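You operate a simulated robot arm through the tools that you are given. There is no shell and no other tool. Be economical: measure what you need, move in short steps, check, and stop when the job is done.

The job below is to be done with a simulated two-armed robot. You get a single attempt, and the scene is never put back.

JOB
Pick up the setting bar with the largest size on its label from the front of the fitting bench with one hand, pass it to the other hand and put it on the clear part of the wiring bench.
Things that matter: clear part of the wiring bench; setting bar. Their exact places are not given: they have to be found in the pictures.

The check looks at the end state, three seconds after you hand in, the way a careful person would. Anything else that was tipped, shoved, dropped, spilled or broken makes it a failure.

ROBOT AND FRAMES
Two 7-joint arms with two-finger parallel grippers on one trunk, on a base that drives. Base frame: it is fixed to the floor where the robot stands at the start and does not move with it; the origin is under the middle of the robot, x ahead of it, y to its left, z up; the surface under the hand at the start is at about z = 86. Units: cm, degrees, N and s.
The left shoulder is at the start at [5, 18.7, 111], the right one opposite. With the tool pointing down near the work surface each hand reaches from about 10 to 66 cm from the robot's upright axis, wherever it stands, measured 20 degrees to its own side. Places, roughly: clear part of the wiring bench [50, 240, 80]. Payload 3.43 kg a hand.
The tool frame of a hand sits at the grasp point between the pads (the TCP): z along the fingers, y along the line on which they close. The tips reach 3 cm beyond it. Largest opening 9.4 cm; finger width 2.8, thickness 1; the body of the gripper, 5 by 9.6 cm, starts 5.5 cm behind the TCP.
Orientation is that of the tool frame in the base frame, as [roll, pitch, yaw] about the fixed x, y, z axes, in that order (R = Rz(yaw) Ry(pitch) Rx(roll)). With the fingers straight down and closing along the base's y, the tool's x points along the base's -x, its y along +y and its z along -z.

CONTROLS
- The arms move only by the tool apply_moves. It takes "left_increments", "right_increments" or both (then of equal length, played together; a hand with none holds still); each is a list of rows, each a list of 7 numbers: the closure, from 0 (fully open) to 1 (shut), then the shift along the tool's x, y, z in cm, then the turn, a rotation vector about the tool's x, y, z in degrees. In form: [[gripper, tx, ty, tz, rx, ry, rz], ...]. A call has 1 to 8 rows; each row is the pose to reach, as a shift and turn from the pose commanded when the call began, along the tool's axes at that moment. Rows are played at 5 a second. More than 5 cm and 8.6 degrees between two rows, or a gripper value outside its range, and nothing of the call is played. A pose out of reach is approached as far as the arm can. The call stops where the force on the tool passes 40 N (or 10 N more than at its start, if that is more) or the arm is blocked; 0.2 s more then pass. The fingers move at their own pace (about 15.3 cm/s each) and stop on an object; they squeeze with about 23 N. The grip force told is the motor's: it shows also when the fingers shut on nothing. Time passes only in rows, and 0.2 s behind the last, so rows that repeat a pose let the fingers close. It gives the time, the measured TCP pose, the force on the tool (base axes), the opening and the grip force at its end, in the units of the frame above (readings bear some noise), with the torque about the TCP (base axes, N m) and any sound that the robot's microphone picked up.
- Cameras (640 x 400 px; columns grow to the right, rows downward): "scene" is now at [15, 1.17, 128.35]; the picture's right is [0.13, -0.99, 0.00], its down [-0.45, -0.06, -0.89] and it looks along [0.88, 0.12, -0.45] (base axes); focal length 278 px, centre (320, 200). "left" rides on the left gripper at [7.6, -1.4, -10.3] in its tool frame; the picture's right is [0.18, 0.98, 0.00], its down [-0.75, 0.14, -0.64] and it looks along [-0.63, 0.12, 0.77] (tool axes); focal length 243 px, centre (320, 200). "right" rides on the right gripper at [7.6, 1.4, -10.2] in its tool frame; the picture's right is [-0.18, 0.98, 0.00], its down [-0.75, -0.14, -0.64] and it looks along [-0.63, -0.12, 0.77] (tool axes); focal length 243 px, centre (320, 200).
- get_image(camera): a new picture of that camera. The clock stands still meanwhile.
- move_column(by): slides the trunk up (or, below 0, down) by that many cm; the arms and the scene camera ride with it, the base frame stays. It gives what a move gives, with no picture.
- base_move(legs): drives the robot by 1 to 6 legs, each [ahead, left, turn to the left] in cm, cm and degrees, along the robot's own axes; the way and the turn of a leg run together, so that a leg with both is an arc; at most 150 cm and 180 degrees a leg. The arms and the cameras ride along, it lands a little off, and it stops where it bumps. It gives what a move gives.
- turn_head(pan, tilt): turns the head with the scene camera to pan (to the left, within 80 degrees either way) and tilt (down, from -29 to 69), counted from straight ahead of the robot. It gives what a move gives.
- measure_at(camera, pixels): there is no depth. For up to 12 entries [column, row, z] of the newest picture of that camera ("zoom" is the newest enlarged one), the place [x, y] in the base frame at which the ray of that pixel passes the height z, good to about 0.3 cm. The clock stands still meanwhile.
- enlarge(camera, box): a new picture of the part [left, top, right, bottom] of that camera's present view, enlarged. The clock stands still meanwhile.
- sign_off(): hands the job in; it is judged then, once.

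Go step by step. Measure first, check grasps and placings, and put right what went wrong. The budget is 80 turns and 78 pictures, counting those below and the enlarged ones. Unless the task says otherwise, let go and move clear before handing in, and close with one line.

The tools are called after ">>>" as name(argument=value, ...) on one line, values as JSON. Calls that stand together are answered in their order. apply_moves: Moves the arms, as the interface text tells. Its arguments: {"type":"object","properties":{"left_increments":{"type":"array"},"right_increments":{"type":"array"}},"required":[]} The other tools are called the same way: move_column (by) slides the trunk up or down; base_move (legs) drives the base; turn_head (pan, tilt) turns the head that bears the scene camera; get_image (camera) takes a picture; measure_at (camera, pixels) gives the place at which the rays of pixels pass given heights; enlarge (camera, box) takes an enlarged picture of a part of a camera's view; sign_off () hands the job in.

At the start:

```text
time_s: 0.0
left_position: [47.61, 28.09, 111.76]
left_ee_rot: [179.9, 0.0, -179.9]
left_ft_force: [0.9, 0.5, 0.7]
left_torque: [0.02, -0.03, 0.0]
left_finger_gap: 9.4
left_gripper_force: 0.0
right_position: [38.16, -13.02, 116.48]
right_ee_rot: [180.0, 0.0, 179.9]
right_ft_force: [-0.2, -0.6, -0.3]
right_torque: [0.02, 0.01, 0.0]
right_finger_gap: 9.4
right_gripper_force: 0.1
trunk travel left (down, up): [-32.5, 10.7]
robot x, y, heading: [-0.45, 0.02, -0.1]
head pan, tilt: [7.6, 26.9]
```

scene: 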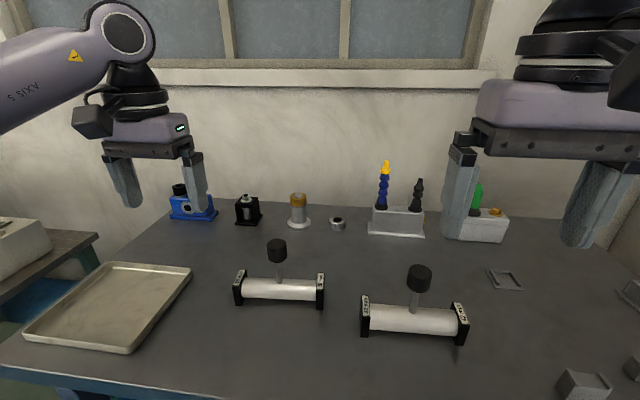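
right: 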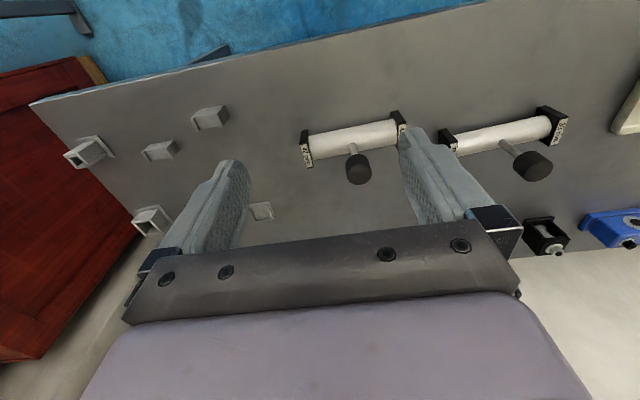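
left: 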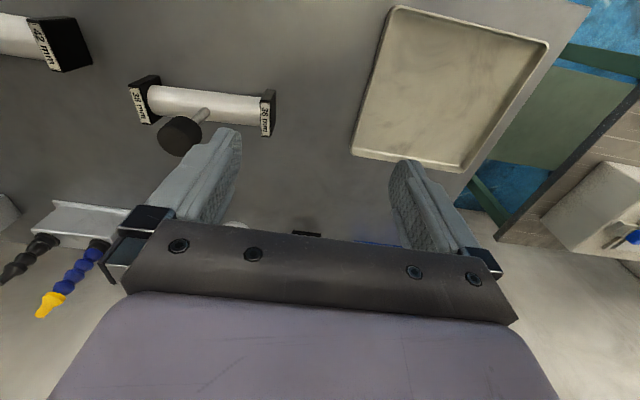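

The pictures show two setting bars, near scene pixels (280,288) and (415,318), with labels on their end blocks. I'll enlarge both to read the sizes.

>>> enlarge(camera="scene", box=[220, 230, 480, 360])

>>> enlarge(camera="left", box=[0, 0, 300, 190])

>>> enlarge(camera="right", box=[280, 90, 600, 290])

```text
2.46 times, centred on (350, 295) of scene
```

zoom: 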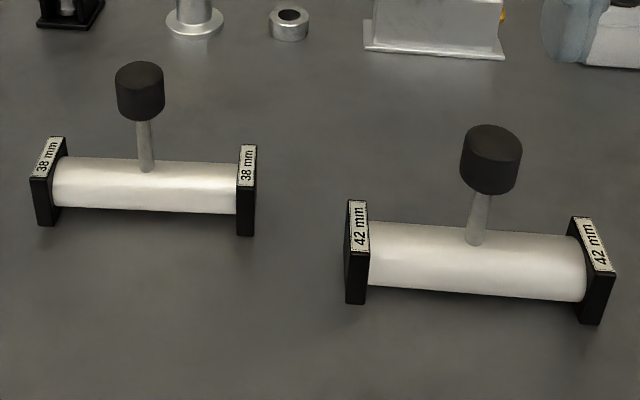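

```text
2.11 times, centred on (150, 95) of left
```

zoom: 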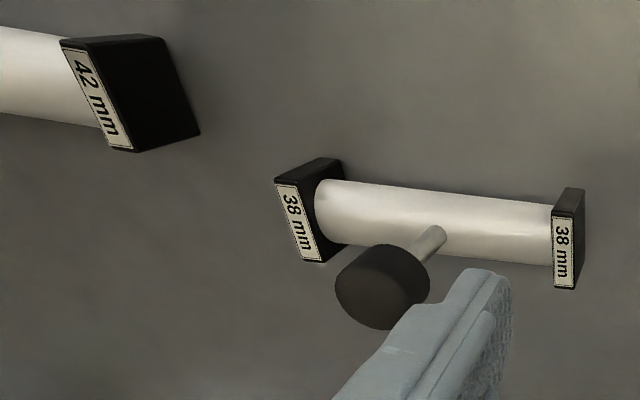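

```text
2.00 times, centred on (440, 190) of right
```

zoom: 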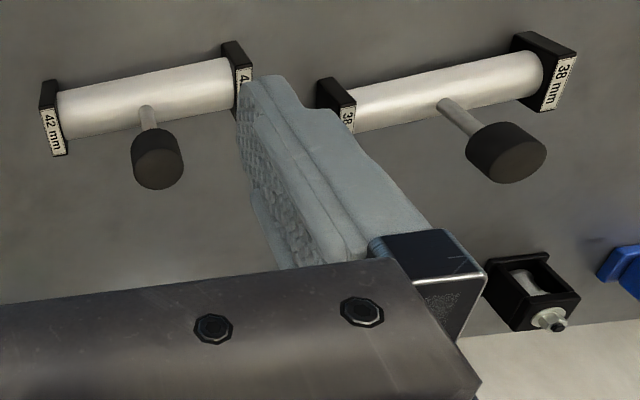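

The bars read 38 mm (left) and 42 mm (right), so the target is the one at scene (415,318). I'll measure its ends, knob and the free surroundings, taking a fresh enlarged view first.

>>> enlarge(camera="scene", box=[340, 250, 490, 350])

>>> measure_at(camera="scene", pixels=[[365, 337, 86], [460, 346, 86], [418, 287, 95], [420, 268, 97], [235, 304, 86], [320, 309, 86], [275, 259, 95], [412, 314, 91]])

>>> turn_head(pan=75, tilt=20)

>>> get_image(camera="scene")

```text
4.00 times, centred on (415, 300) of scene
```

zoom: 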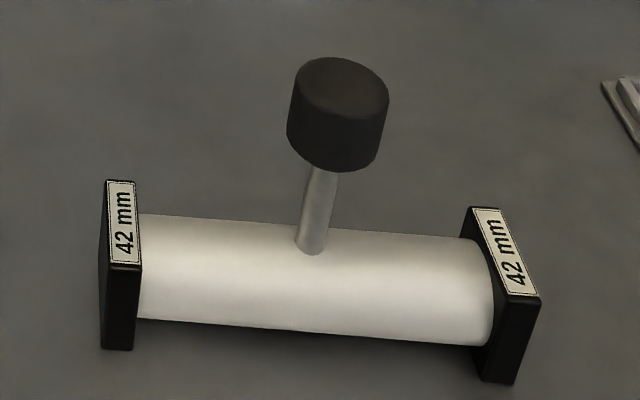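

```text
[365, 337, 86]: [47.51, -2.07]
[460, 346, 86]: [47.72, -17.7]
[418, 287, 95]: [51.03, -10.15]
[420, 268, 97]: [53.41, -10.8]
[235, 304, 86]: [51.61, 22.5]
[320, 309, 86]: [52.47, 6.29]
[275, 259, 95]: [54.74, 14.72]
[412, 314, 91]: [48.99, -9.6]
```

```text
time_s: 1.4
left_position: [47.61, 28.25, 111.66]
left_ee_rot: [-180.0, 0.0, -179.9]
left_ft_force: [0.3, -0.2, -0.1]
left_torque: [0.01, -0.02, 0.02]
left_finger_gap: 9.4
left_gripper_force: 0.1
right_position: [38.26, -13.15, 116.54]
right_ee_rot: [-180.0, 0.0, 179.9]
right_ft_force: [0.3, 0.2, 0.1]
right_torque: [-0.01, 0.01, -0.02]
right_finger_gap: 9.4
right_gripper_force: 0.1
trunk travel left (down, up): [-32.5, 10.7]
robot x, y, heading: [-0.0, 0.22, -0.2]
head pan, tilt: [75.0, 20.0]
```

```text
70 pictures are left
```

scene: 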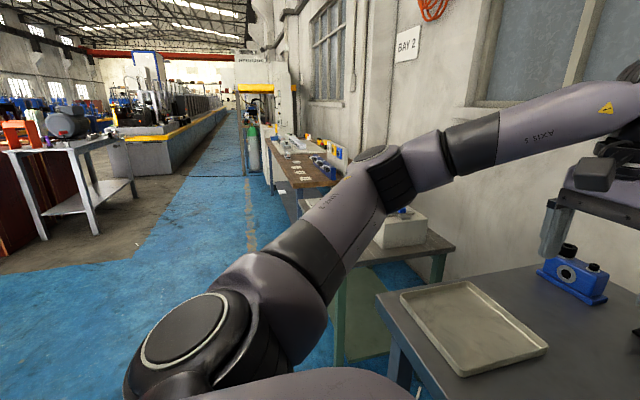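

The wiring bench is visible at about (300,180), past a small bench with a white block. I plan to grip the tube's right half with the right hand (tilted outward) and then take the knob with the left. First I'll turn the right gripper 90° so that it closes across the bar.

>>> apply_moves(right_increments=[[0, -0.8, -0.9, 0, 0, 0, -8.5], [0, -1.6, -1.8, 0, 0, 0, -17], [0, -2.4, -2.7, 0, 0, 0, -25.5], [0, -3.2, -3.6, 0, 0, 0, -34], [0, -4, -4.5, 0, 0, 0, -42.5], [0, -4.8, -5.4, 0, 0, 0, -51], [0, -5.6, -6.3, 0, 0, 0, -59.5], [0, -6.4, -7, 0, 0, 0, -68]])

>>> turn_head(pan=0, tilt=35)

```text
time_s: 3.2
left_position: [47.55, 28.08, 111.73]
left_ee_rot: [-180.0, 0.1, -180.0]
left_ft_force: [0.8, 0.1, -1.1]
left_torque: [-0.03, -0.02, 0.02]
left_finger_gap: 9.42
left_gripper_force: 0.1
right_position: [37.58, -15.55, 113.89]
right_ee_rot: [-179.9, 0.1, -112.2]
right_ft_force: [-0.7, 0.1, 0.6]
right_torque: [0.0, 0.0, -0.01]
right_finger_gap: 9.41
right_gripper_force: 0.1
right hand out of reach, approached as far as the arm can: row 7, 8
trunk travel left (down, up): [-32.5, 10.7]
robot x, y, heading: [0.12, 0.32, -0.2]
head pan, tilt: [75.0, 20.0]
```

```text
time_s: 4.7
left_position: [47.65, 28.12, 111.71]
left_ee_rot: [180.0, 0.0, -180.0]
left_ft_force: [0.3, -0.3, 0.8]
left_torque: [-0.05, -0.01, 0.02]
left_finger_gap: 9.41
left_gripper_force: 0.1
right_position: [37.61, -15.51, 113.86]
right_ee_rot: [-179.8, 0.1, -112.3]
right_ft_force: [-0.4, 0.0, -0.7]
right_torque: [-0.01, 0.03, -0.02]
right_finger_gap: 9.38
right_gripper_force: 0.0
trunk travel left (down, up): [-32.5, 10.7]
robot x, y, heading: [0.37, -0.08, 0.2]
head pan, tilt: [0.0, 35.0]
```

The right hand stopped short because of reach at this height. I'll lower it while finishing the rotation.

>>> apply_moves(right_increments=[[0, 0, 0, 3, 0, 0, -5], [0, 0, 0, 6, 0, 0, -11], [0, 0, 0, 8, 0, 0, -17], [0, 0, 0, 10, 0, 0, -22], [0, 0, 0, 10, 0, 0, -22]])

>>> get_image(camera="right")

>>> get_image(camera="scene")

```text
time_s: 5.8
left_position: [47.53, 28.11, 111.64]
left_ee_rot: [179.9, 0.0, -179.9]
left_ft_force: [-0.4, 0.0, 0.0]
left_torque: [0.02, -0.02, 0.02]
left_finger_gap: 9.43
left_gripper_force: 0.1
right_position: [30.47, -12.22, 104.16]
right_ee_rot: [-179.9, 0.0, -90.2]
right_ft_force: [0.5, 0.1, -0.1]
right_torque: [0.02, 0.02, 0.01]
right_finger_gap: 9.44
right_gripper_force: 0.2
right hand out of reach, approached as far as the arm can: row 1, 2, 3, 4, 5
trunk travel left (down, up): [-32.5, 10.7]
robot x, y, heading: [-0.45, -0.02, 0.0]
head pan, tilt: [0.0, 35.0]
```

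```text
69 pictures are left
```

right: 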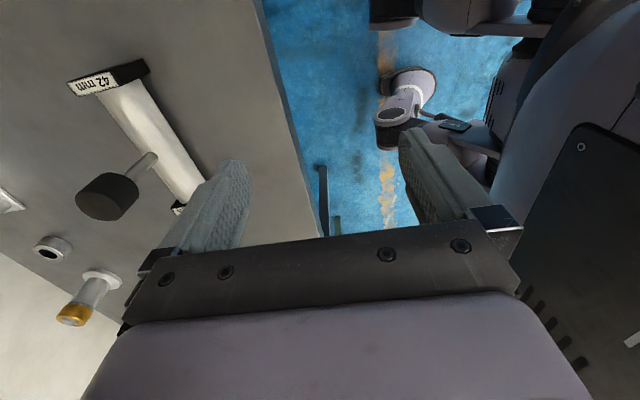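

```text
68 pictures are left
```

scene: 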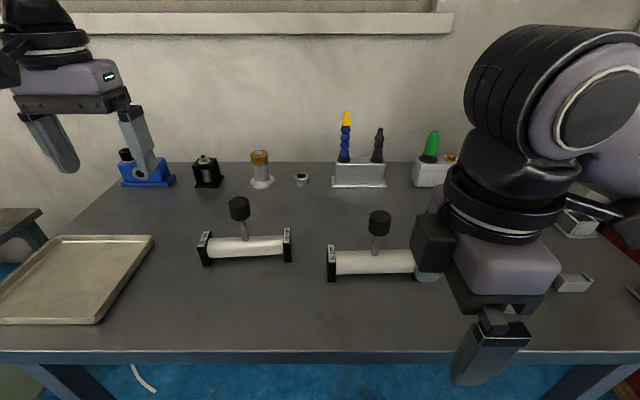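

With yaw -90 the right wrist runs into its limits (the hand retreated to x=30). New plan: the right hand takes the knob from above in its natural orientation, lifts and turns the bar, and the left takes the tube. I'll rotate back first.

>>> apply_moves(right_increments=[[0, 0, 0, -1, 0, 0, 8.5], [0, 0, 0, -2, 0, 0, 17], [0, 0, 0, -3, 0, 0, 25.5], [0, 0, 0, -4, 0, 0, 34], [0, 0, 0, -5, 0, 0, 42.5], [0, 0, 0, -6, 0, 0, 51], [0, 0, 0, -6, 0, 0, 59.5], [0, 0, 0, -6, 0, 0, 68]])

>>> apply_moves(right_increments=[[0, 0, 0, 0, 0, 0, 8], [0, 0, 0, 0, 0, 0, 16], [0, 0, 0, 0, 0, 0, 22], [0, 0, 0, 0, 0, 0, 22]])

>>> get_image(camera="right")

```text
time_s: 7.7
left_position: [47.6, 27.97, 111.74]
left_ee_rot: [-179.9, 0.0, -179.9]
left_ft_force: [0.6, 0.0, 0.4]
left_torque: [-0.02, 0.0, 0.0]
left_finger_gap: 9.39
left_gripper_force: 0.1
right_position: [30.63, -11.91, 110.04]
right_ee_rot: [-179.9, 0.0, -158.3]
right_ft_force: [1.0, -0.4, 0.7]
right_torque: [0.0, 0.02, 0.02]
right_finger_gap: 9.41
right_gripper_force: 0.1
trunk travel left (down, up): [-32.5, 10.7]
robot x, y, heading: [0.1, 0.07, 0.2]
head pan, tilt: [0.0, 35.0]
```

```text
time_s: 8.7
left_position: [47.62, 28.08, 111.68]
left_ee_rot: [180.0, 0.0, -179.9]
left_ft_force: [0.0, -0.5, 0.6]
left_torque: [0.0, -0.01, 0.0]
left_finger_gap: 9.42
left_gripper_force: 0.0
right_position: [30.73, -11.89, 109.95]
right_ee_rot: [179.9, 0.0, 179.8]
right_ft_force: [0.1, -0.2, 0.4]
right_torque: [0.0, -0.03, -0.03]
right_finger_gap: 9.41
right_gripper_force: 0.0
trunk travel left (down, up): [-32.5, 10.7]
robot x, y, heading: [0.16, -0.23, -0.0]
head pan, tilt: [0.0, 35.0]
```

```text
67 pictures are left
```

right: 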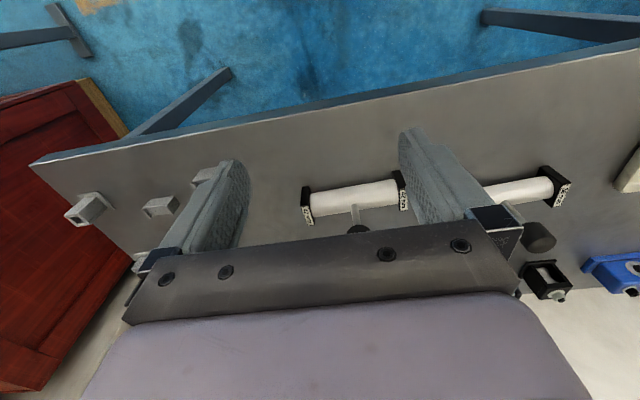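

The right hand is back at yaw 180. I'll move it closer, behind the bar at a safe height, and triangulate the knob from its camera and the scene camera.

>>> apply_moves(right_increments=[[0, -3.5, 0.5, 0, 0, 0, 0], [0, -7, 1.8, 0, 0, 0, 0], [0, -7, 1.8, 0, 0, 0, 0]])

>>> get_image(camera="right")

>>> get_image(camera="scene")

```text
time_s: 9.4
left_position: [47.55, 28.14, 111.63]
left_ee_rot: [-180.0, 0.0, -179.9]
left_ft_force: [-0.1, 0.3, -0.2]
left_torque: [0.01, -0.01, 0.01]
left_finger_gap: 9.4
left_gripper_force: 0.0
right_position: [37.68, -9.99, 110.1]
right_ee_rot: [-179.9, 0.0, 179.8]
right_ft_force: [0.0, 0.3, -0.1]
right_torque: [0.02, 0.0, -0.01]
right_finger_gap: 9.39
right_gripper_force: 0.1
trunk travel left (down, up): [-32.5, 10.7]
robot x, y, heading: [0.1, 0.04, -0.1]
head pan, tilt: [0.0, 35.0]
```

```text
66 pictures are left
```

right: 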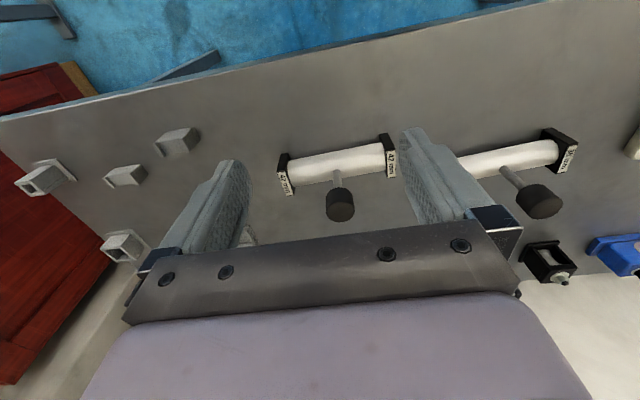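

```text
65 pictures are left
```

scene: 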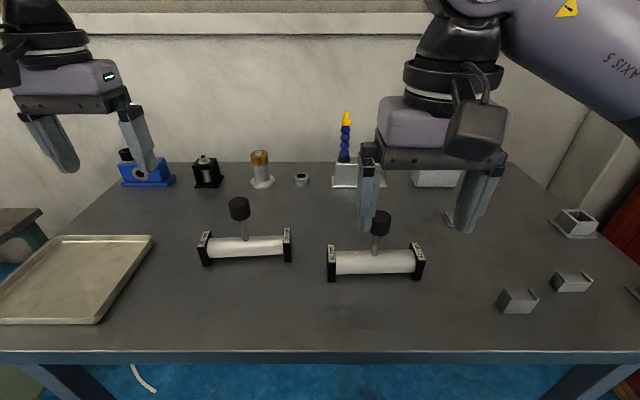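

Both cameras now see the knob: right (340,205) and scene (380,223). I'll measure both at several heights to find where the rays cross.

>>> measure_at(camera="right", pixels=[[340, 205, 94], [340, 205, 96], [340, 205, 98], [340, 205, 100], [279, 155, 91], [291, 194, 91], [385, 135, 91], [396, 176, 91], [336, 172, 91]])

>>> measure_at(camera="scene", pixels=[[380, 223, 94], [380, 223, 96], [380, 223, 98], [380, 223, 100], [328, 246, 91], [328, 282, 86], [425, 278, 86], [336, 281, 86], [417, 279, 86]])

>>> enlarge(camera="scene", box=[310, 190, 440, 290])

>>> enlarge(camera="right", box=[260, 120, 420, 230])

```text
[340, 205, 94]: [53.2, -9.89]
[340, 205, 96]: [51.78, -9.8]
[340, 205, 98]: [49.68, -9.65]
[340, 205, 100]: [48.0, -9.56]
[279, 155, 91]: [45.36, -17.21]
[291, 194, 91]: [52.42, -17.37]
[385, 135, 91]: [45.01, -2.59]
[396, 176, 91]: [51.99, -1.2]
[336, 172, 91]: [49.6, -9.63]
```

```text
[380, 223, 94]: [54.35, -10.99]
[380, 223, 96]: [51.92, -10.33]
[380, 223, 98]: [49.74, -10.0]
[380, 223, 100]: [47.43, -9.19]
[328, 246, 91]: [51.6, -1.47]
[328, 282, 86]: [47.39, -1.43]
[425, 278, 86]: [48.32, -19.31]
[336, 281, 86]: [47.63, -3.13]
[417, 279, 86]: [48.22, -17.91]
```

```text
4.00 times, centred on (375, 240) of scene
```

zoom: 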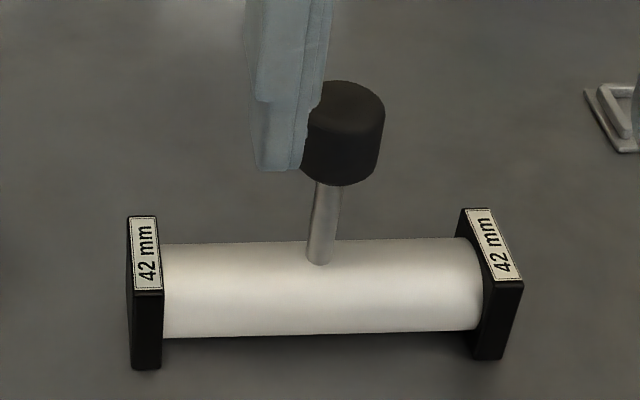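

```text
3.64 times, centred on (340, 175) of right
```

zoom: 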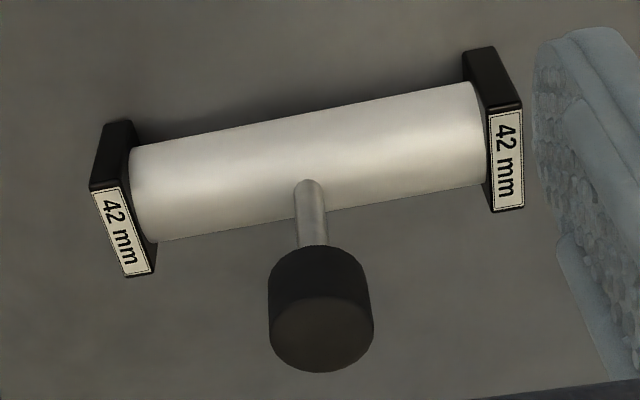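

The rays cross at about [50, -9.8, 97.8], which is the centre of the knob (≈3.7 cm across, top ≈99.4). I'll move over it, then descend to TCP z≈98.3 and check before closing.

>>> apply_moves(right_increments=[[0, -4, 0, 0, 0, 0, 0], [0, -8, 0.1, 0, 0, 0, 0], [0, -12.3, 0.2, 0, 0, 0, 0], [0, -12.3, 0.2, 4, 0, 0, 0], [0, -12.3, 0.2, 8, 0, 0, 0], [0, -12.3, 0.2, 11.8, 0, 0, 0], [0, -12.3, 0.2, 11.8, 0, 0, 0]])

>>> get_image(camera="right")

>>> get_image(camera="scene")

```text
time_s: 11.1
left_position: [47.43, 28.11, 111.79]
left_ee_rot: [-179.9, 0.0, -179.9]
left_ft_force: [0.3, 0.4, 0.6]
left_torque: [0.02, 0.01, 0.02]
left_finger_gap: 9.41
left_gripper_force: 0.0
right_position: [50.06, -9.83, 97.9]
right_ee_rot: [-179.9, 0.0, 179.9]
right_ft_force: [-0.9, -0.4, -0.3]
right_torque: [0.01, -0.01, 0.01]
right_finger_gap: 9.37
right_gripper_force: 0.1
trunk travel left (down, up): [-32.5, 10.7]
robot x, y, heading: [-0.23, 0.22, -0.1]
head pan, tilt: [0.0, 35.0]
```

```text
62 pictures are left
```

right: 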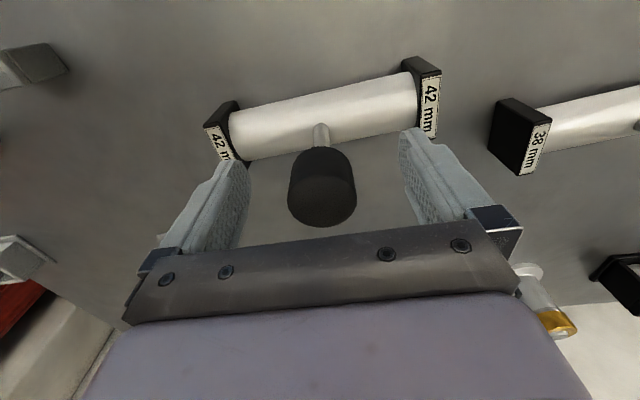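

```text
61 pictures are left
```

scene: 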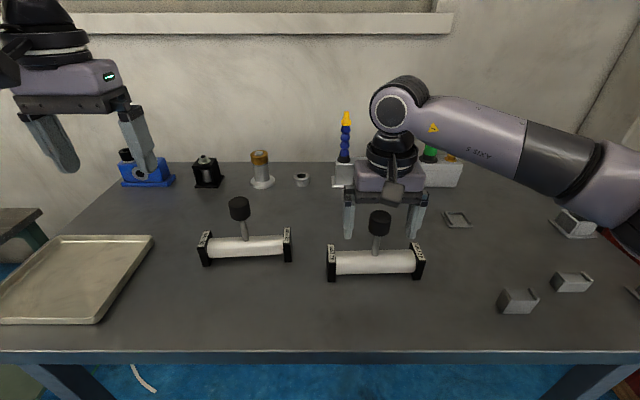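

The TCP projects to about (320,188) in the right picture, and the knob centre is at (322,188), so it is well centred. I'll close the gripper.

>>> apply_moves(right_increments=[[0.5, 0, 0, 0, 0, 0, 0], [1, 0, 0, 0, 0, 0, 0], [1, 0, 0, 0, 0, 0, 0], [1, 0, 0, 0, 0, 0, 0]])

>>> apply_moves(right_increments=[[1, 0, 0, -1, 0, 0, 0], [1, 0, 0, -3, 0, 0, 0], [1, 0, 0, -3, 0, 0, 0]])

>>> get_image(camera="scene")

```text
time_s: 12.1
left_position: [47.49, 28.0, 111.62]
left_ee_rot: [179.9, 0.0, -180.0]
left_ft_force: [-0.1, -0.1, 0.1]
left_torque: [-0.02, -0.02, 0.0]
left_finger_gap: 9.4
left_gripper_force: 0.2
right_position: [49.9, -9.93, 98.0]
right_ee_rot: [180.0, 0.0, 180.0]
right_ft_force: [-0.9, 0.9, 0.1]
right_torque: [-0.11, 0.02, -0.05]
right_finger_gap: 3.48
right_gripper_force: 23.0
trunk travel left (down, up): [-32.5, 10.7]
robot x, y, heading: [0.19, 0.04, 0.0]
head pan, tilt: [0.0, 35.0]
```

```text
time_s: 12.8
left_position: [47.64, 28.14, 111.67]
left_ee_rot: [180.0, -0.1, -180.0]
left_ft_force: [0.9, -0.6, 0.4]
left_torque: [0.04, -0.01, -0.01]
left_finger_gap: 9.4
left_gripper_force: 0.0
right_position: [50.16, -9.99, 101.27]
right_ee_rot: [180.0, 0.0, 180.0]
right_ft_force: [0.4, -0.2, -3.8]
right_torque: [0.03, 0.02, 0.03]
right_finger_gap: 3.46
right_gripper_force: 23.3
trunk travel left (down, up): [-32.5, 10.7]
robot x, y, heading: [0.5, 0.18, -0.1]
head pan, tilt: [0.0, 35.0]
```

```text
60 pictures are left
```

scene: 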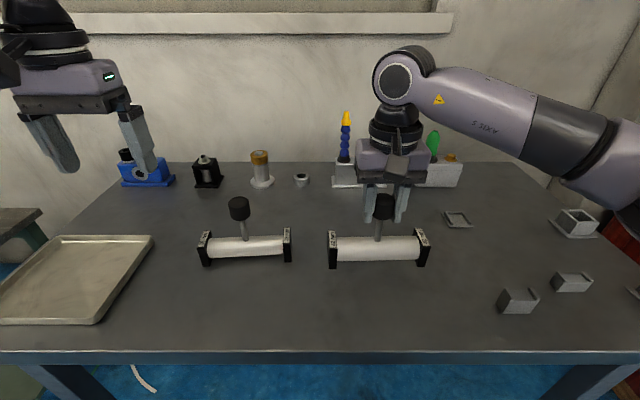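

The force rose by only about 4 N, so the bar is light (≈0.4 kg) and hangs level from the knob. I'll lift it higher, move it to the middle, and turn it 40° so its left end faces the left hand.

>>> apply_moves(right_increments=[[1, 0, 0, -3, 0, 0, 0], [1, 0, 0, -6, 0, 0, -5], [1, 0, 1.5, -8, 0, 0, -12], [1, 0, 3, -8.7, 0, 0, -19], [1, 0, 5, -8.7, 0, 0, -26], [1, 0, 6.5, -8.7, 0, 0, -33], [1, 0, 8, -8.7, 0, 0, -40], [1, 0, 8, -8.7, 0, 0, -40]])

>>> get_image(camera="scene")

>>> get_image(camera="left")

```text
time_s: 14.7
left_position: [47.75, 28.02, 111.76]
left_ee_rot: [180.0, 0.0, -179.9]
left_ft_force: [0.0, 0.4, 0.8]
left_torque: [0.02, 0.01, 0.04]
left_finger_gap: 9.39
left_gripper_force: 0.0
right_position: [50.24, -1.91, 110.14]
right_ee_rot: [-180.0, 0.1, -140.0]
right_ft_force: [-0.8, 0.3, -4.0]
right_torque: [0.03, 0.02, 0.03]
right_finger_gap: 3.46
right_gripper_force: 23.1
trunk travel left (down, up): [-32.5, 10.7]
robot x, y, heading: [-0.01, -0.12, 0.0]
head pan, tilt: [0.0, 35.0]
```

```text
59 pictures are left
```

scene: 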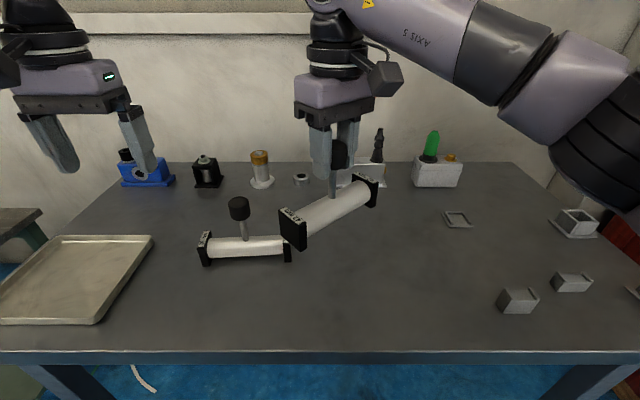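

```text
58 pictures are left
```

left: 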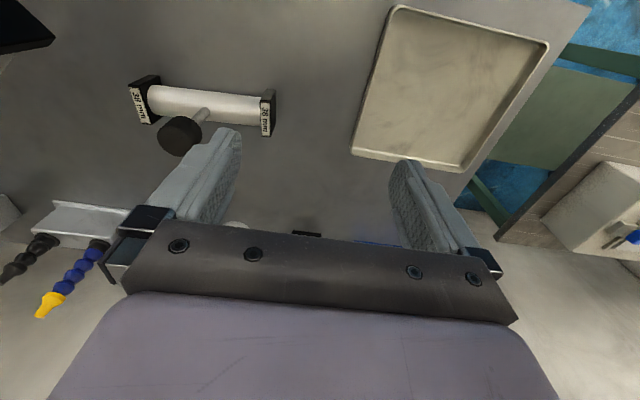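

The bar now hangs at [50.2, -1.9], turned 40°, with its left end toward the left hand. I'll pre-position the left hand: yaw 50° to line up with the tube, then tilt it 30° outward, well clear of the right hand.

>>> apply_moves(left_increments=[[0, 0.8, -2, -1, 0, 0, 8.4], [0, 1.6, -4, -2, 0, 0, 16.8], [0, 2.4, -6.5, -3, 0, 0, 25.2], [0, 3.2, -9, -4, 0, 0, 33.6], [0, 4, -11.5, -4.2, 0, 0, 42], [0, 4.7, -14, -4.2, 0, 0, 50], [0, 4.7, -14, -4.2, 0, 0, 50]])

>>> apply_moves(left_increments=[[0, 0, 0, 0, 0, -8, 0], [0, 0, 0, 0, 0, -16, 0], [0, 0, 0, 0, 0, -24, 0], [0, 0, 0, 0, 0, -30, 0], [0, 0, 0, 0, 0, -30, 0]])

>>> get_image(camera="scene")

>>> get_image(camera="left")

```text
time_s: 16.2
left_position: [42.93, 13.78, 116.02]
left_ee_rot: [179.9, 0.1, 130.0]
left_ft_force: [-0.6, 0.1, -0.8]
left_torque: [-0.01, -0.01, 0.01]
left_finger_gap: 9.41
left_gripper_force: 0.0
right_position: [50.33, -1.96, 110.06]
right_ee_rot: [-179.9, 0.0, -140.1]
right_ft_force: [-0.5, -0.4, -4.2]
right_torque: [-0.02, 0.02, -0.03]
right_finger_gap: 3.48
right_gripper_force: 22.6
trunk travel left (down, up): [-32.5, 10.7]
robot x, y, heading: [-0.23, -0.02, -0.0]
head pan, tilt: [0.0, 35.0]
```

```text
time_s: 17.4
left_position: [42.99, 14.05, 115.99]
left_ee_rot: [179.9, 30.0, 130.0]
left_ft_force: [0.0, -1.2, -0.7]
left_torque: [0.01, -0.03, 0.02]
left_finger_gap: 9.39
left_gripper_force: 0.0
right_position: [50.17, -2.04, 110.22]
right_ee_rot: [-180.0, 0.1, -140.1]
right_ft_force: [0.3, 0.5, -4.2]
right_torque: [0.04, 0.0, 0.0]
right_finger_gap: 3.45
right_gripper_force: 22.9
trunk travel left (down, up): [-32.5, 10.7]
robot x, y, heading: [-0.18, -0.06, 0.2]
head pan, tilt: [0.0, 35.0]
```

```text
57 pictures are left
```

scene: 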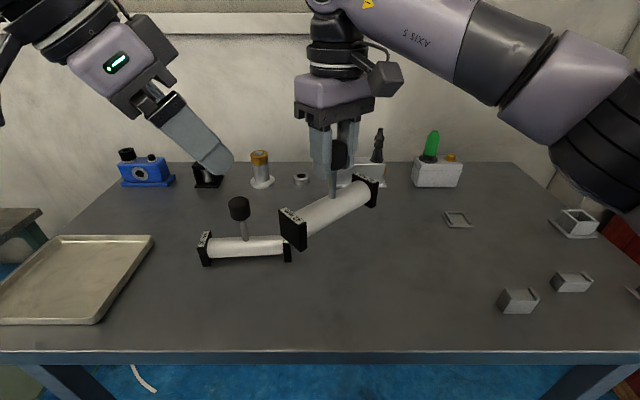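

```text
56 pictures are left
```

left: 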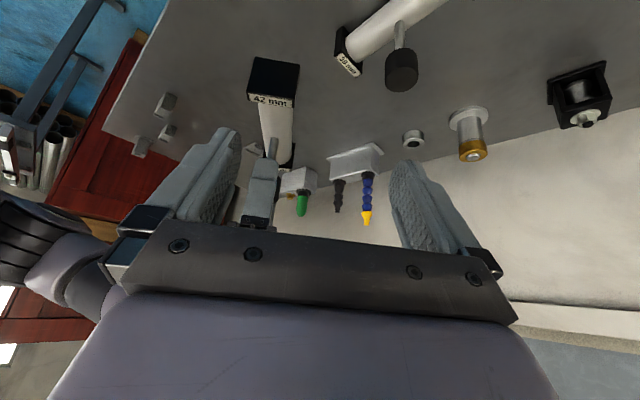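

The left hand is oriented as planned, and the 42 mm end block shows at (273,85) in its view. Next it goes to the pre-grasp point 12 cm back along its approach line.

>>> apply_moves(left_increments=[[0, -1.5, -1.6, 2.1, 0, 0, 0], [0, -3, -3.2, 4.3, 0, 0, 0], [0, -4.55, -4.84, 6.44, 0, 0, 0], [0, -4.55, -4.84, 6.44, 0, 0, 0]])

>>> get_image(camera="left")

>>> get_image(camera="scene")

```text
time_s: 18.4
left_position: [43.77, 5.16, 112.67]
left_ee_rot: [180.0, 30.0, 130.2]
left_ft_force: [0.0, -0.3, 0.6]
left_torque: [0.03, 0.01, 0.0]
left_finger_gap: 9.39
left_gripper_force: 0.0
right_position: [50.16, -2.01, 110.01]
right_ee_rot: [179.9, 0.1, -140.1]
right_ft_force: [0.1, 0.7, -3.9]
right_torque: [0.01, 0.0, 0.01]
right_finger_gap: 3.45
right_gripper_force: 22.8
trunk travel left (down, up): [-32.5, 10.7]
robot x, y, heading: [-0.14, -0.32, -0.1]
head pan, tilt: [0.0, 35.0]
```

```text
55 pictures are left
```

left: 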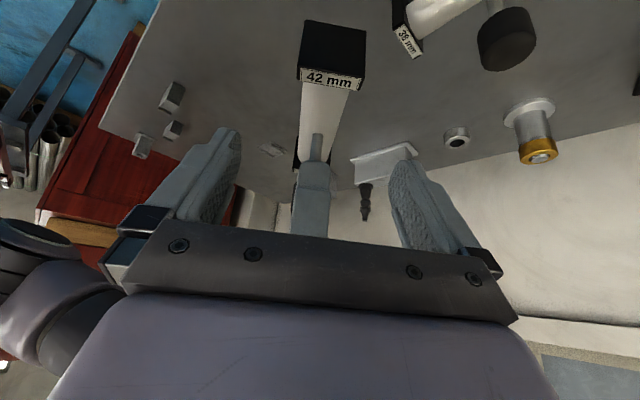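

```text
54 pictures are left
```

scene: 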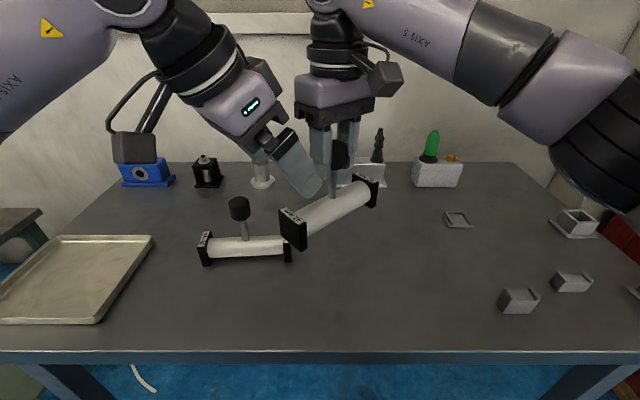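

Predicted positions for the block label (327,81) and the stem (314,155) match what I see at (333,78) and (316,155), within 0.4 cm sideways. I'll shift 0.3 cm along tool y and advance 8 cm first.

>>> apply_moves(left_increments=[[0, 0, 0.3, 2.5, 0, 0, 0], [0, 0, 0.3, 5, 0, 0, 0], [0, 0, 0.3, 8, 0, 0, 0], [0, 0, 0.3, 8, 0, 0, 0]])

>>> get_image(camera="left")

>>> enlarge(camera="scene", box=[200, 60, 440, 260])

```text
time_s: 19.4
left_position: [46.46, 2.53, 105.52]
left_ee_rot: [-179.9, 30.0, 130.1]
left_ft_force: [-0.2, 0.7, -0.5]
left_torque: [0.01, -0.02, 0.0]
left_finger_gap: 9.4
left_gripper_force: 0.1
right_position: [50.14, -1.96, 110.03]
right_ee_rot: [-179.9, 0.0, -140.0]
right_ft_force: [0.3, -0.6, -3.0]
right_torque: [0.03, 0.03, 0.0]
right_finger_gap: 3.48
right_gripper_force: 22.4
trunk travel left (down, up): [-32.5, 10.7]
robot x, y, heading: [-0.07, -0.05, 0.3]
head pan, tilt: [0.0, 35.0]
```

```text
53 pictures are left
```

left: 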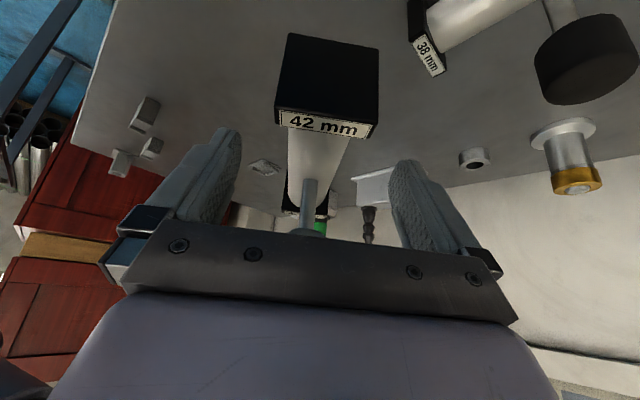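

```text
2.00 times, centred on (320, 160) of scene
```

zoom: 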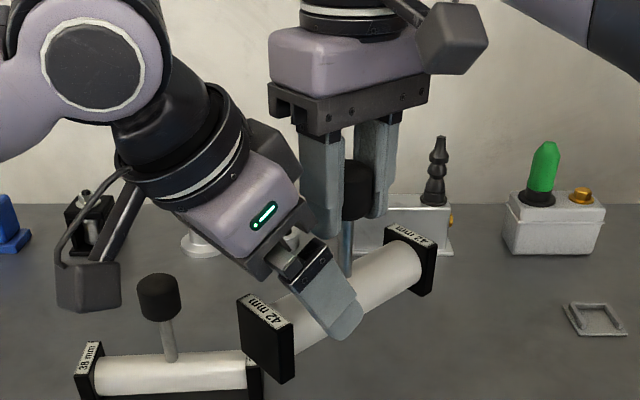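

The tube lies centred between the left fingers with clear space to the right gripper. I'll advance the last 4 cm.

>>> apply_moves(left_increments=[[0, 0, 0, 1.5, 0, 0, 0], [0, 0, 0, 3, 0, 0, 0], [0, 0, 0, 4, 0, 0, 0], [0, 0, 0, 4, 0, 0, 0]])

>>> get_image(camera="left")

>>> enlarge(camera="scene", box=[200, 60, 440, 260])

```text
time_s: 20.4
left_position: [48.06, 1.07, 102.45]
left_ee_rot: [-179.9, 30.2, 130.0]
left_ft_force: [-14.3, 17.1, 13.6]
left_torque: [-1.52, -1.08, -0.19]
left_finger_gap: 9.4
left_gripper_force: 0.1
right_position: [50.47, -2.19, 109.99]
right_ee_rot: [-179.7, -0.3, -140.5]
right_ft_force: [14.2, -17.1, -17.4]
right_torque: [-0.26, -0.33, 0.12]
right_finger_gap: 3.44
right_gripper_force: 23.5
trunk travel left (down, up): [-32.5, 10.7]
robot x, y, heading: [-0.45, 0.13, -0.1]
head pan, tilt: [0.0, 35.0]
```

```text
51 pictures are left
```

left: 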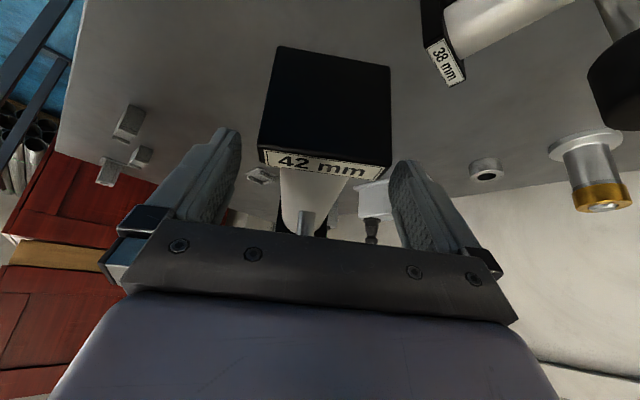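

```text
2.00 times, centred on (320, 160) of scene
```

zoom: 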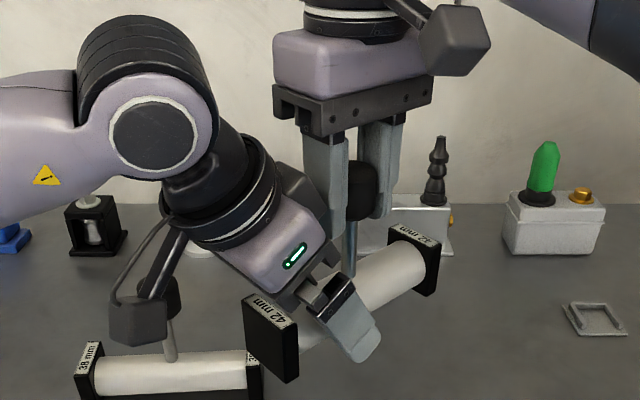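

A reading of about 26 N says the left gripper's inner edge touches the right finger. I'll back off along the approach and outward along the bar.

>>> apply_moves(left_increments=[[0, 0.3, 0, -0.6, 0, 0, 0], [0, 0.6, 0, -0.7, 0, 0, 0], [0, 0.6, 0, -0.7, 0, 0, 0]])

>>> enlarge(camera="scene", box=[250, 100, 400, 240])

>>> get_image(camera="left")

```text
time_s: 21.2
left_position: [47.34, 1.79, 102.56]
left_ee_rot: [-180.0, 29.9, 130.2]
left_ft_force: [-0.4, 0.3, -0.2]
left_torque: [0.02, 0.01, 0.02]
left_finger_gap: 9.39
left_gripper_force: 0.0
right_position: [50.12, -1.98, 110.25]
right_ee_rot: [-180.0, 0.0, -140.0]
right_ft_force: [0.6, 0.8, -4.1]
right_torque: [0.0, 0.0, 0.0]
right_finger_gap: 3.47
right_gripper_force: 22.8
trunk travel left (down, up): [-32.5, 10.7]
robot x, y, heading: [0.09, 0.19, -0.1]
head pan, tilt: [0.0, 35.0]
```

```text
2.86 times, centred on (325, 170) of scene
```

zoom: 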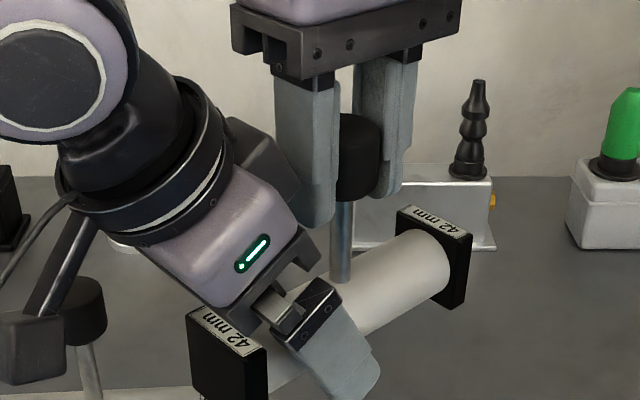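

```text
48 pictures are left
```

left: 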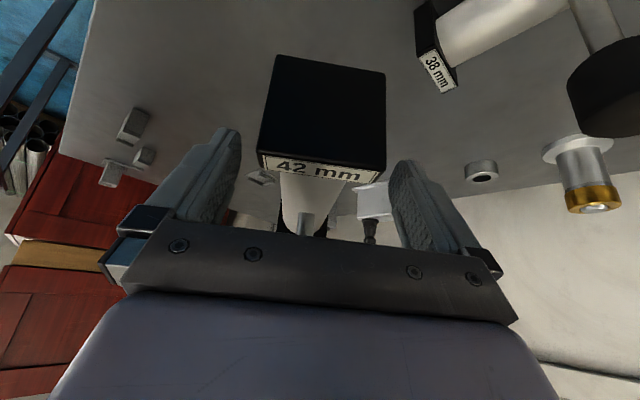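

Contact is gone. The end block's inner corner is only ~0.3 cm from the finger's outer edge, so I'll shift in by 0.2 cm and then close the left gripper on the tube.

>>> apply_moves(left_increments=[[0, -0.2, 0.1, 0, 0, 0, 0], [0.3, -0.2, 0.1, 0, 0, 0, 0], [0.6, -0.2, 0.1, 0, 0, 0, 0], [0.6, -0.2, 0.1, 0, 0, 0, 0], [1, -0.2, 0.1, 0, 0, 0, 0], [1, -0.2, 0.1, 0, 0, 0, 0], [1, -0.2, 0.1, 0, 0, 0, 0]])

>>> get_image(camera="left")

>>> enlarge(camera="scene", box=[250, 100, 400, 240])

```text
time_s: 22.9
left_position: [47.67, 1.63, 102.77]
left_ee_rot: [-179.9, 30.0, 130.1]
left_ft_force: [-12.5, -4.7, 0.4]
left_torque: [0.27, -0.28, -0.48]
left_finger_gap: 5.44
left_gripper_force: 23.0
right_position: [50.25, -1.96, 110.19]
right_ee_rot: [180.0, 0.1, -140.1]
right_ft_force: [13.1, 5.4, -2.8]
right_torque: [0.17, -0.66, -0.15]
right_finger_gap: 3.48
right_gripper_force: 23.4
trunk travel left (down, up): [-32.5, 10.7]
robot x, y, heading: [-0.18, 0.16, -0.0]
head pan, tilt: [0.0, 35.0]
```

```text
47 pictures are left
```

left: 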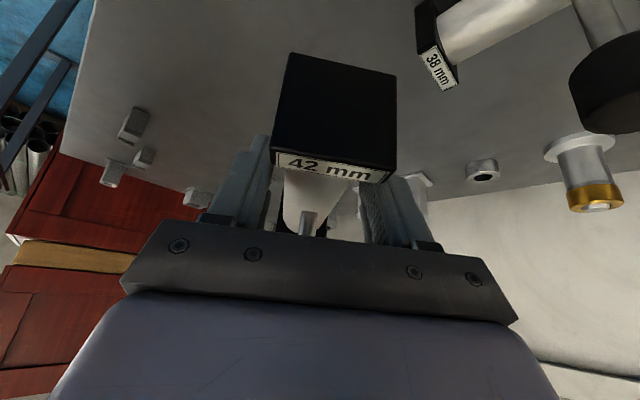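

```text
2.86 times, centred on (325, 170) of scene
```

zoom: 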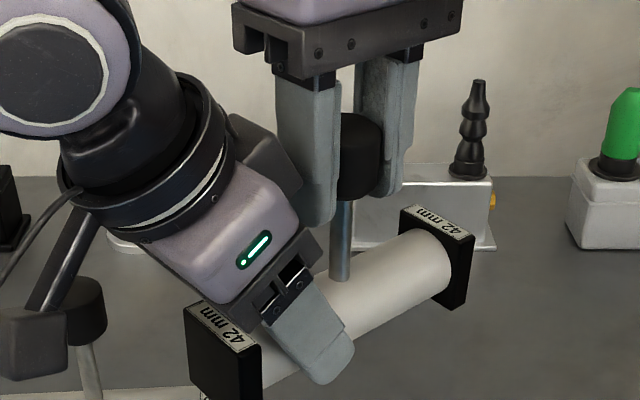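

The left fingers stopped at a gap of 5.44 cm with a sideways force of 13 N, so they may be catching the end block or be off-centre. I'll look closer.

>>> enlarge(camera="left", box=[200, 40, 460, 250])

>>> enlarge(camera="scene", box=[290, 180, 370, 240])

>>> get_image(camera="right")

```text
1.90 times, centred on (330, 145) of left
```

zoom: 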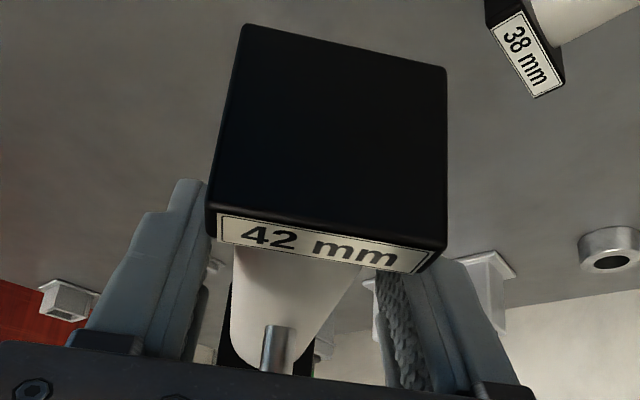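

```text
6.67 times, centred on (330, 210) of scene
```

zoom: 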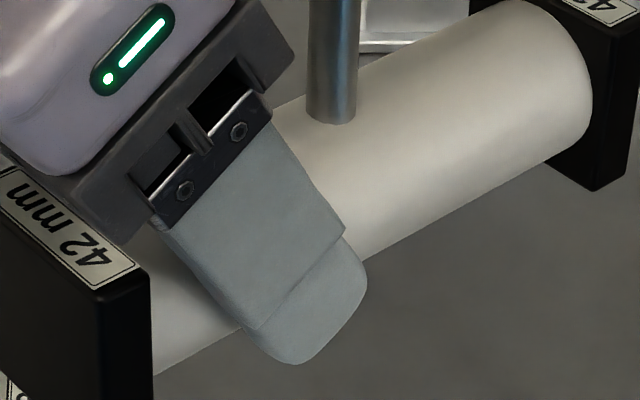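

```text
43 pictures are left
```

right: 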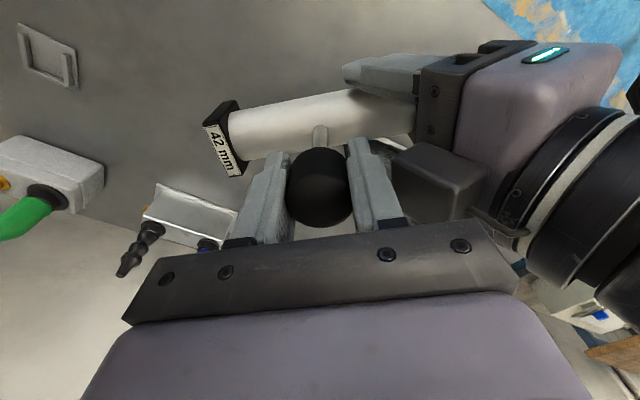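

The finger is clear of the block, and a 4.2 cm tube held 0.6 cm off-centre would explain both the 5.44 gap and the 13 N push along -y. I'll ease the left hand along -y while it stays closing, until the force balances.

>>> apply_moves(left_increments=[[1, 0, -0.2, 0, 0, 0, 0], [1, 0, -0.4, 0, 0, 0, 0], [1, 0, -0.6, 0, 0, 0, 0], [1, 0, -0.6, 0, 0, 0, 0]])

>>> enlarge(camera="left", box=[200, 40, 460, 250])

```text
time_s: 23.9
left_position: [47.31, 1.57, 102.54]
left_ee_rot: [179.9, 30.0, 130.6]
left_ft_force: [4.5, 9.1, 0.1]
left_torque: [-0.16, 0.05, 0.33]
left_finger_gap: 5.47
left_gripper_force: 23.7
right_position: [50.2, -1.99, 110.16]
right_ee_rot: [-179.9, -0.3, -140.1]
right_ft_force: [-5.3, -9.9, -3.7]
right_torque: [-0.61, 0.31, 0.11]
right_finger_gap: 3.45
right_gripper_force: 23.0
trunk travel left (down, up): [-32.5, 10.7]
robot x, y, heading: [-0.35, -0.01, 0.0]
head pan, tilt: [0.0, 35.0]
```

```text
1.90 times, centred on (330, 145) of left
```

zoom: 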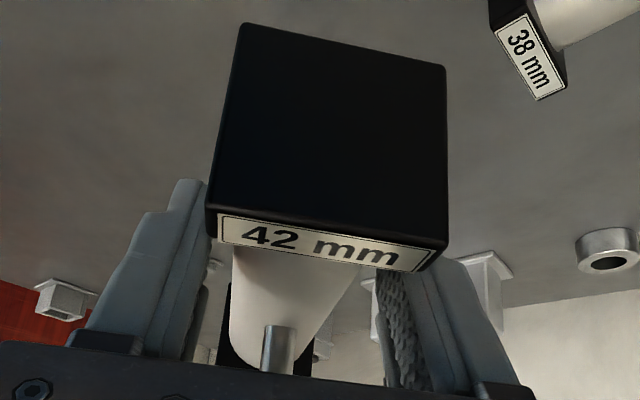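

The force flipped sign, yet the gap stayed at 5.47 and the picture did not change, so both fingers are seated on something 5.45 cm wide. I'll measure the label corners and both block edges to find the bar's real yaw and the block's width.

>>> measure_at(camera="zoom", pixels=[[219, 215, 103.2], [221, 243, 103.2], [428, 249, 103.2], [415, 272, 103.2], [208, 210, 103.2], [446, 245, 103.2], [278, 325, 103], [200, 185, 100], [380, 275, 100], [233, 300, 100.7], [345, 300, 100.7]])

>>> enlarge(camera="left", box=[260, 140, 420, 240])

```text
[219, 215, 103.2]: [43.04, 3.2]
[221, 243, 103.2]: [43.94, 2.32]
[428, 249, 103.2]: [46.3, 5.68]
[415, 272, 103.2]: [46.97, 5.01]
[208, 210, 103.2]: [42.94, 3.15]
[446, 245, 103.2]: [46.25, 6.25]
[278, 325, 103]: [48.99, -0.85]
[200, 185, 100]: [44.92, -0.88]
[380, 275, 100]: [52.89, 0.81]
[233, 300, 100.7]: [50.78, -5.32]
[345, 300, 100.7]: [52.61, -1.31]
```

```text
4.00 times, centred on (340, 190) of left
```

zoom: 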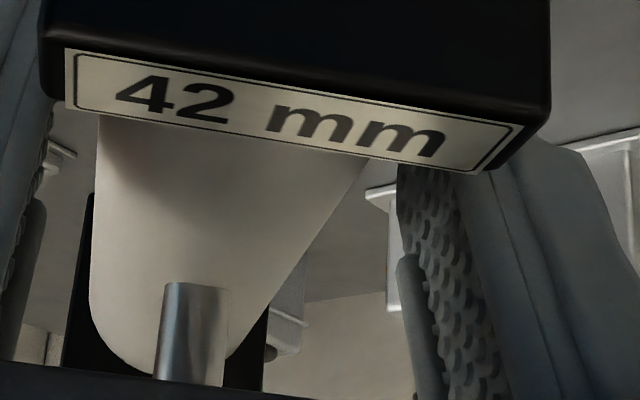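

The geometry shows the pads are about 0.6 cm away from the tube on each side, so the upper fingers are caught on the block's inner corners at (500,170) and this grip is not usable. I'll open, retract 10 cm and tilt a further 10° so I can grip nearer the stem.

>>> apply_moves(left_increments=[[0, 0, 0.3, 0, 0, 0, 0], [0, 0, 0.3, 0, 0, 0, 0], [0, 0, 0.3, 0, 0, 0, 0], [0, 0, 0.3, -4, 0, 0, 0], [0, 0, 0.3, -8, 0, -5, 0], [0, 0, 0.3, -10, 0, -10, 0], [0, 0, 0.3, -10, 0, -10, 0]])

>>> get_image(camera="left")

```text
time_s: 25.4
left_position: [44.08, 5.55, 111.42]
left_ee_rot: [-180.0, 40.1, 130.1]
left_ft_force: [-0.7, 0.2, 0.0]
left_torque: [0.01, 0.02, -0.02]
left_finger_gap: 9.41
left_gripper_force: 0.0
right_position: [50.17, -1.91, 110.12]
right_ee_rot: [-180.0, 0.0, -140.1]
right_ft_force: [-0.6, 0.4, -3.7]
right_torque: [0.0, 0.02, -0.01]
right_finger_gap: 3.46
right_gripper_force: 22.9
trunk travel left (down, up): [-32.5, 10.7]
robot x, y, heading: [0.16, -0.05, -0.1]
head pan, tilt: [0.0, 35.0]
```

```text
40 pictures are left
```

left: 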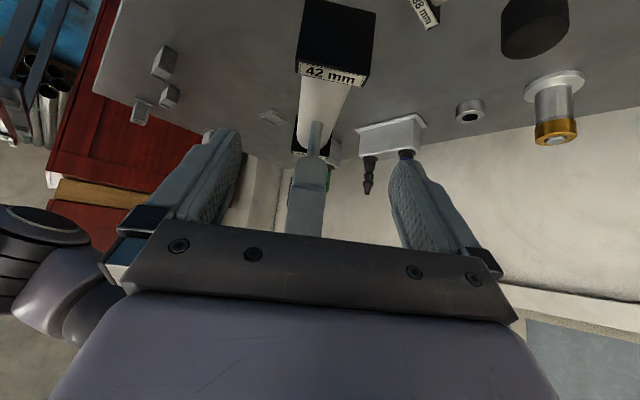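

The left hand is at 40° tilt and clear. I'll cross-check the block top's height by intersecting rays from both cameras.

>>> measure_at(camera="left", pixels=[[334, 74, 102], [334, 74, 103], [334, 74, 104], [314, 148, 102.5], [314, 148, 103.5], [314, 148, 104.5]])

>>> measure_at(camera="scene", pixels=[[291, 217, 102], [291, 217, 103], [291, 217, 104]])

>>> enlarge(camera="scene", box=[250, 120, 400, 250])

```text
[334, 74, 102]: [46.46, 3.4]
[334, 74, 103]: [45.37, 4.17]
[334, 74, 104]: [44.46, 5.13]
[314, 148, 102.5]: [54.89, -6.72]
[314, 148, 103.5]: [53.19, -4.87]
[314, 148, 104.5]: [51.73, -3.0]
```

```text
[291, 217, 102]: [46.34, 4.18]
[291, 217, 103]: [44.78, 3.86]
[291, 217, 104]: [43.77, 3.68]
```

```text
3.08 times, centred on (325, 185) of scene
```

zoom: 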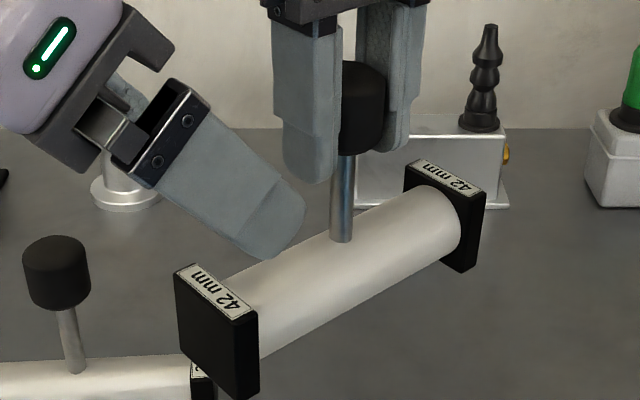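

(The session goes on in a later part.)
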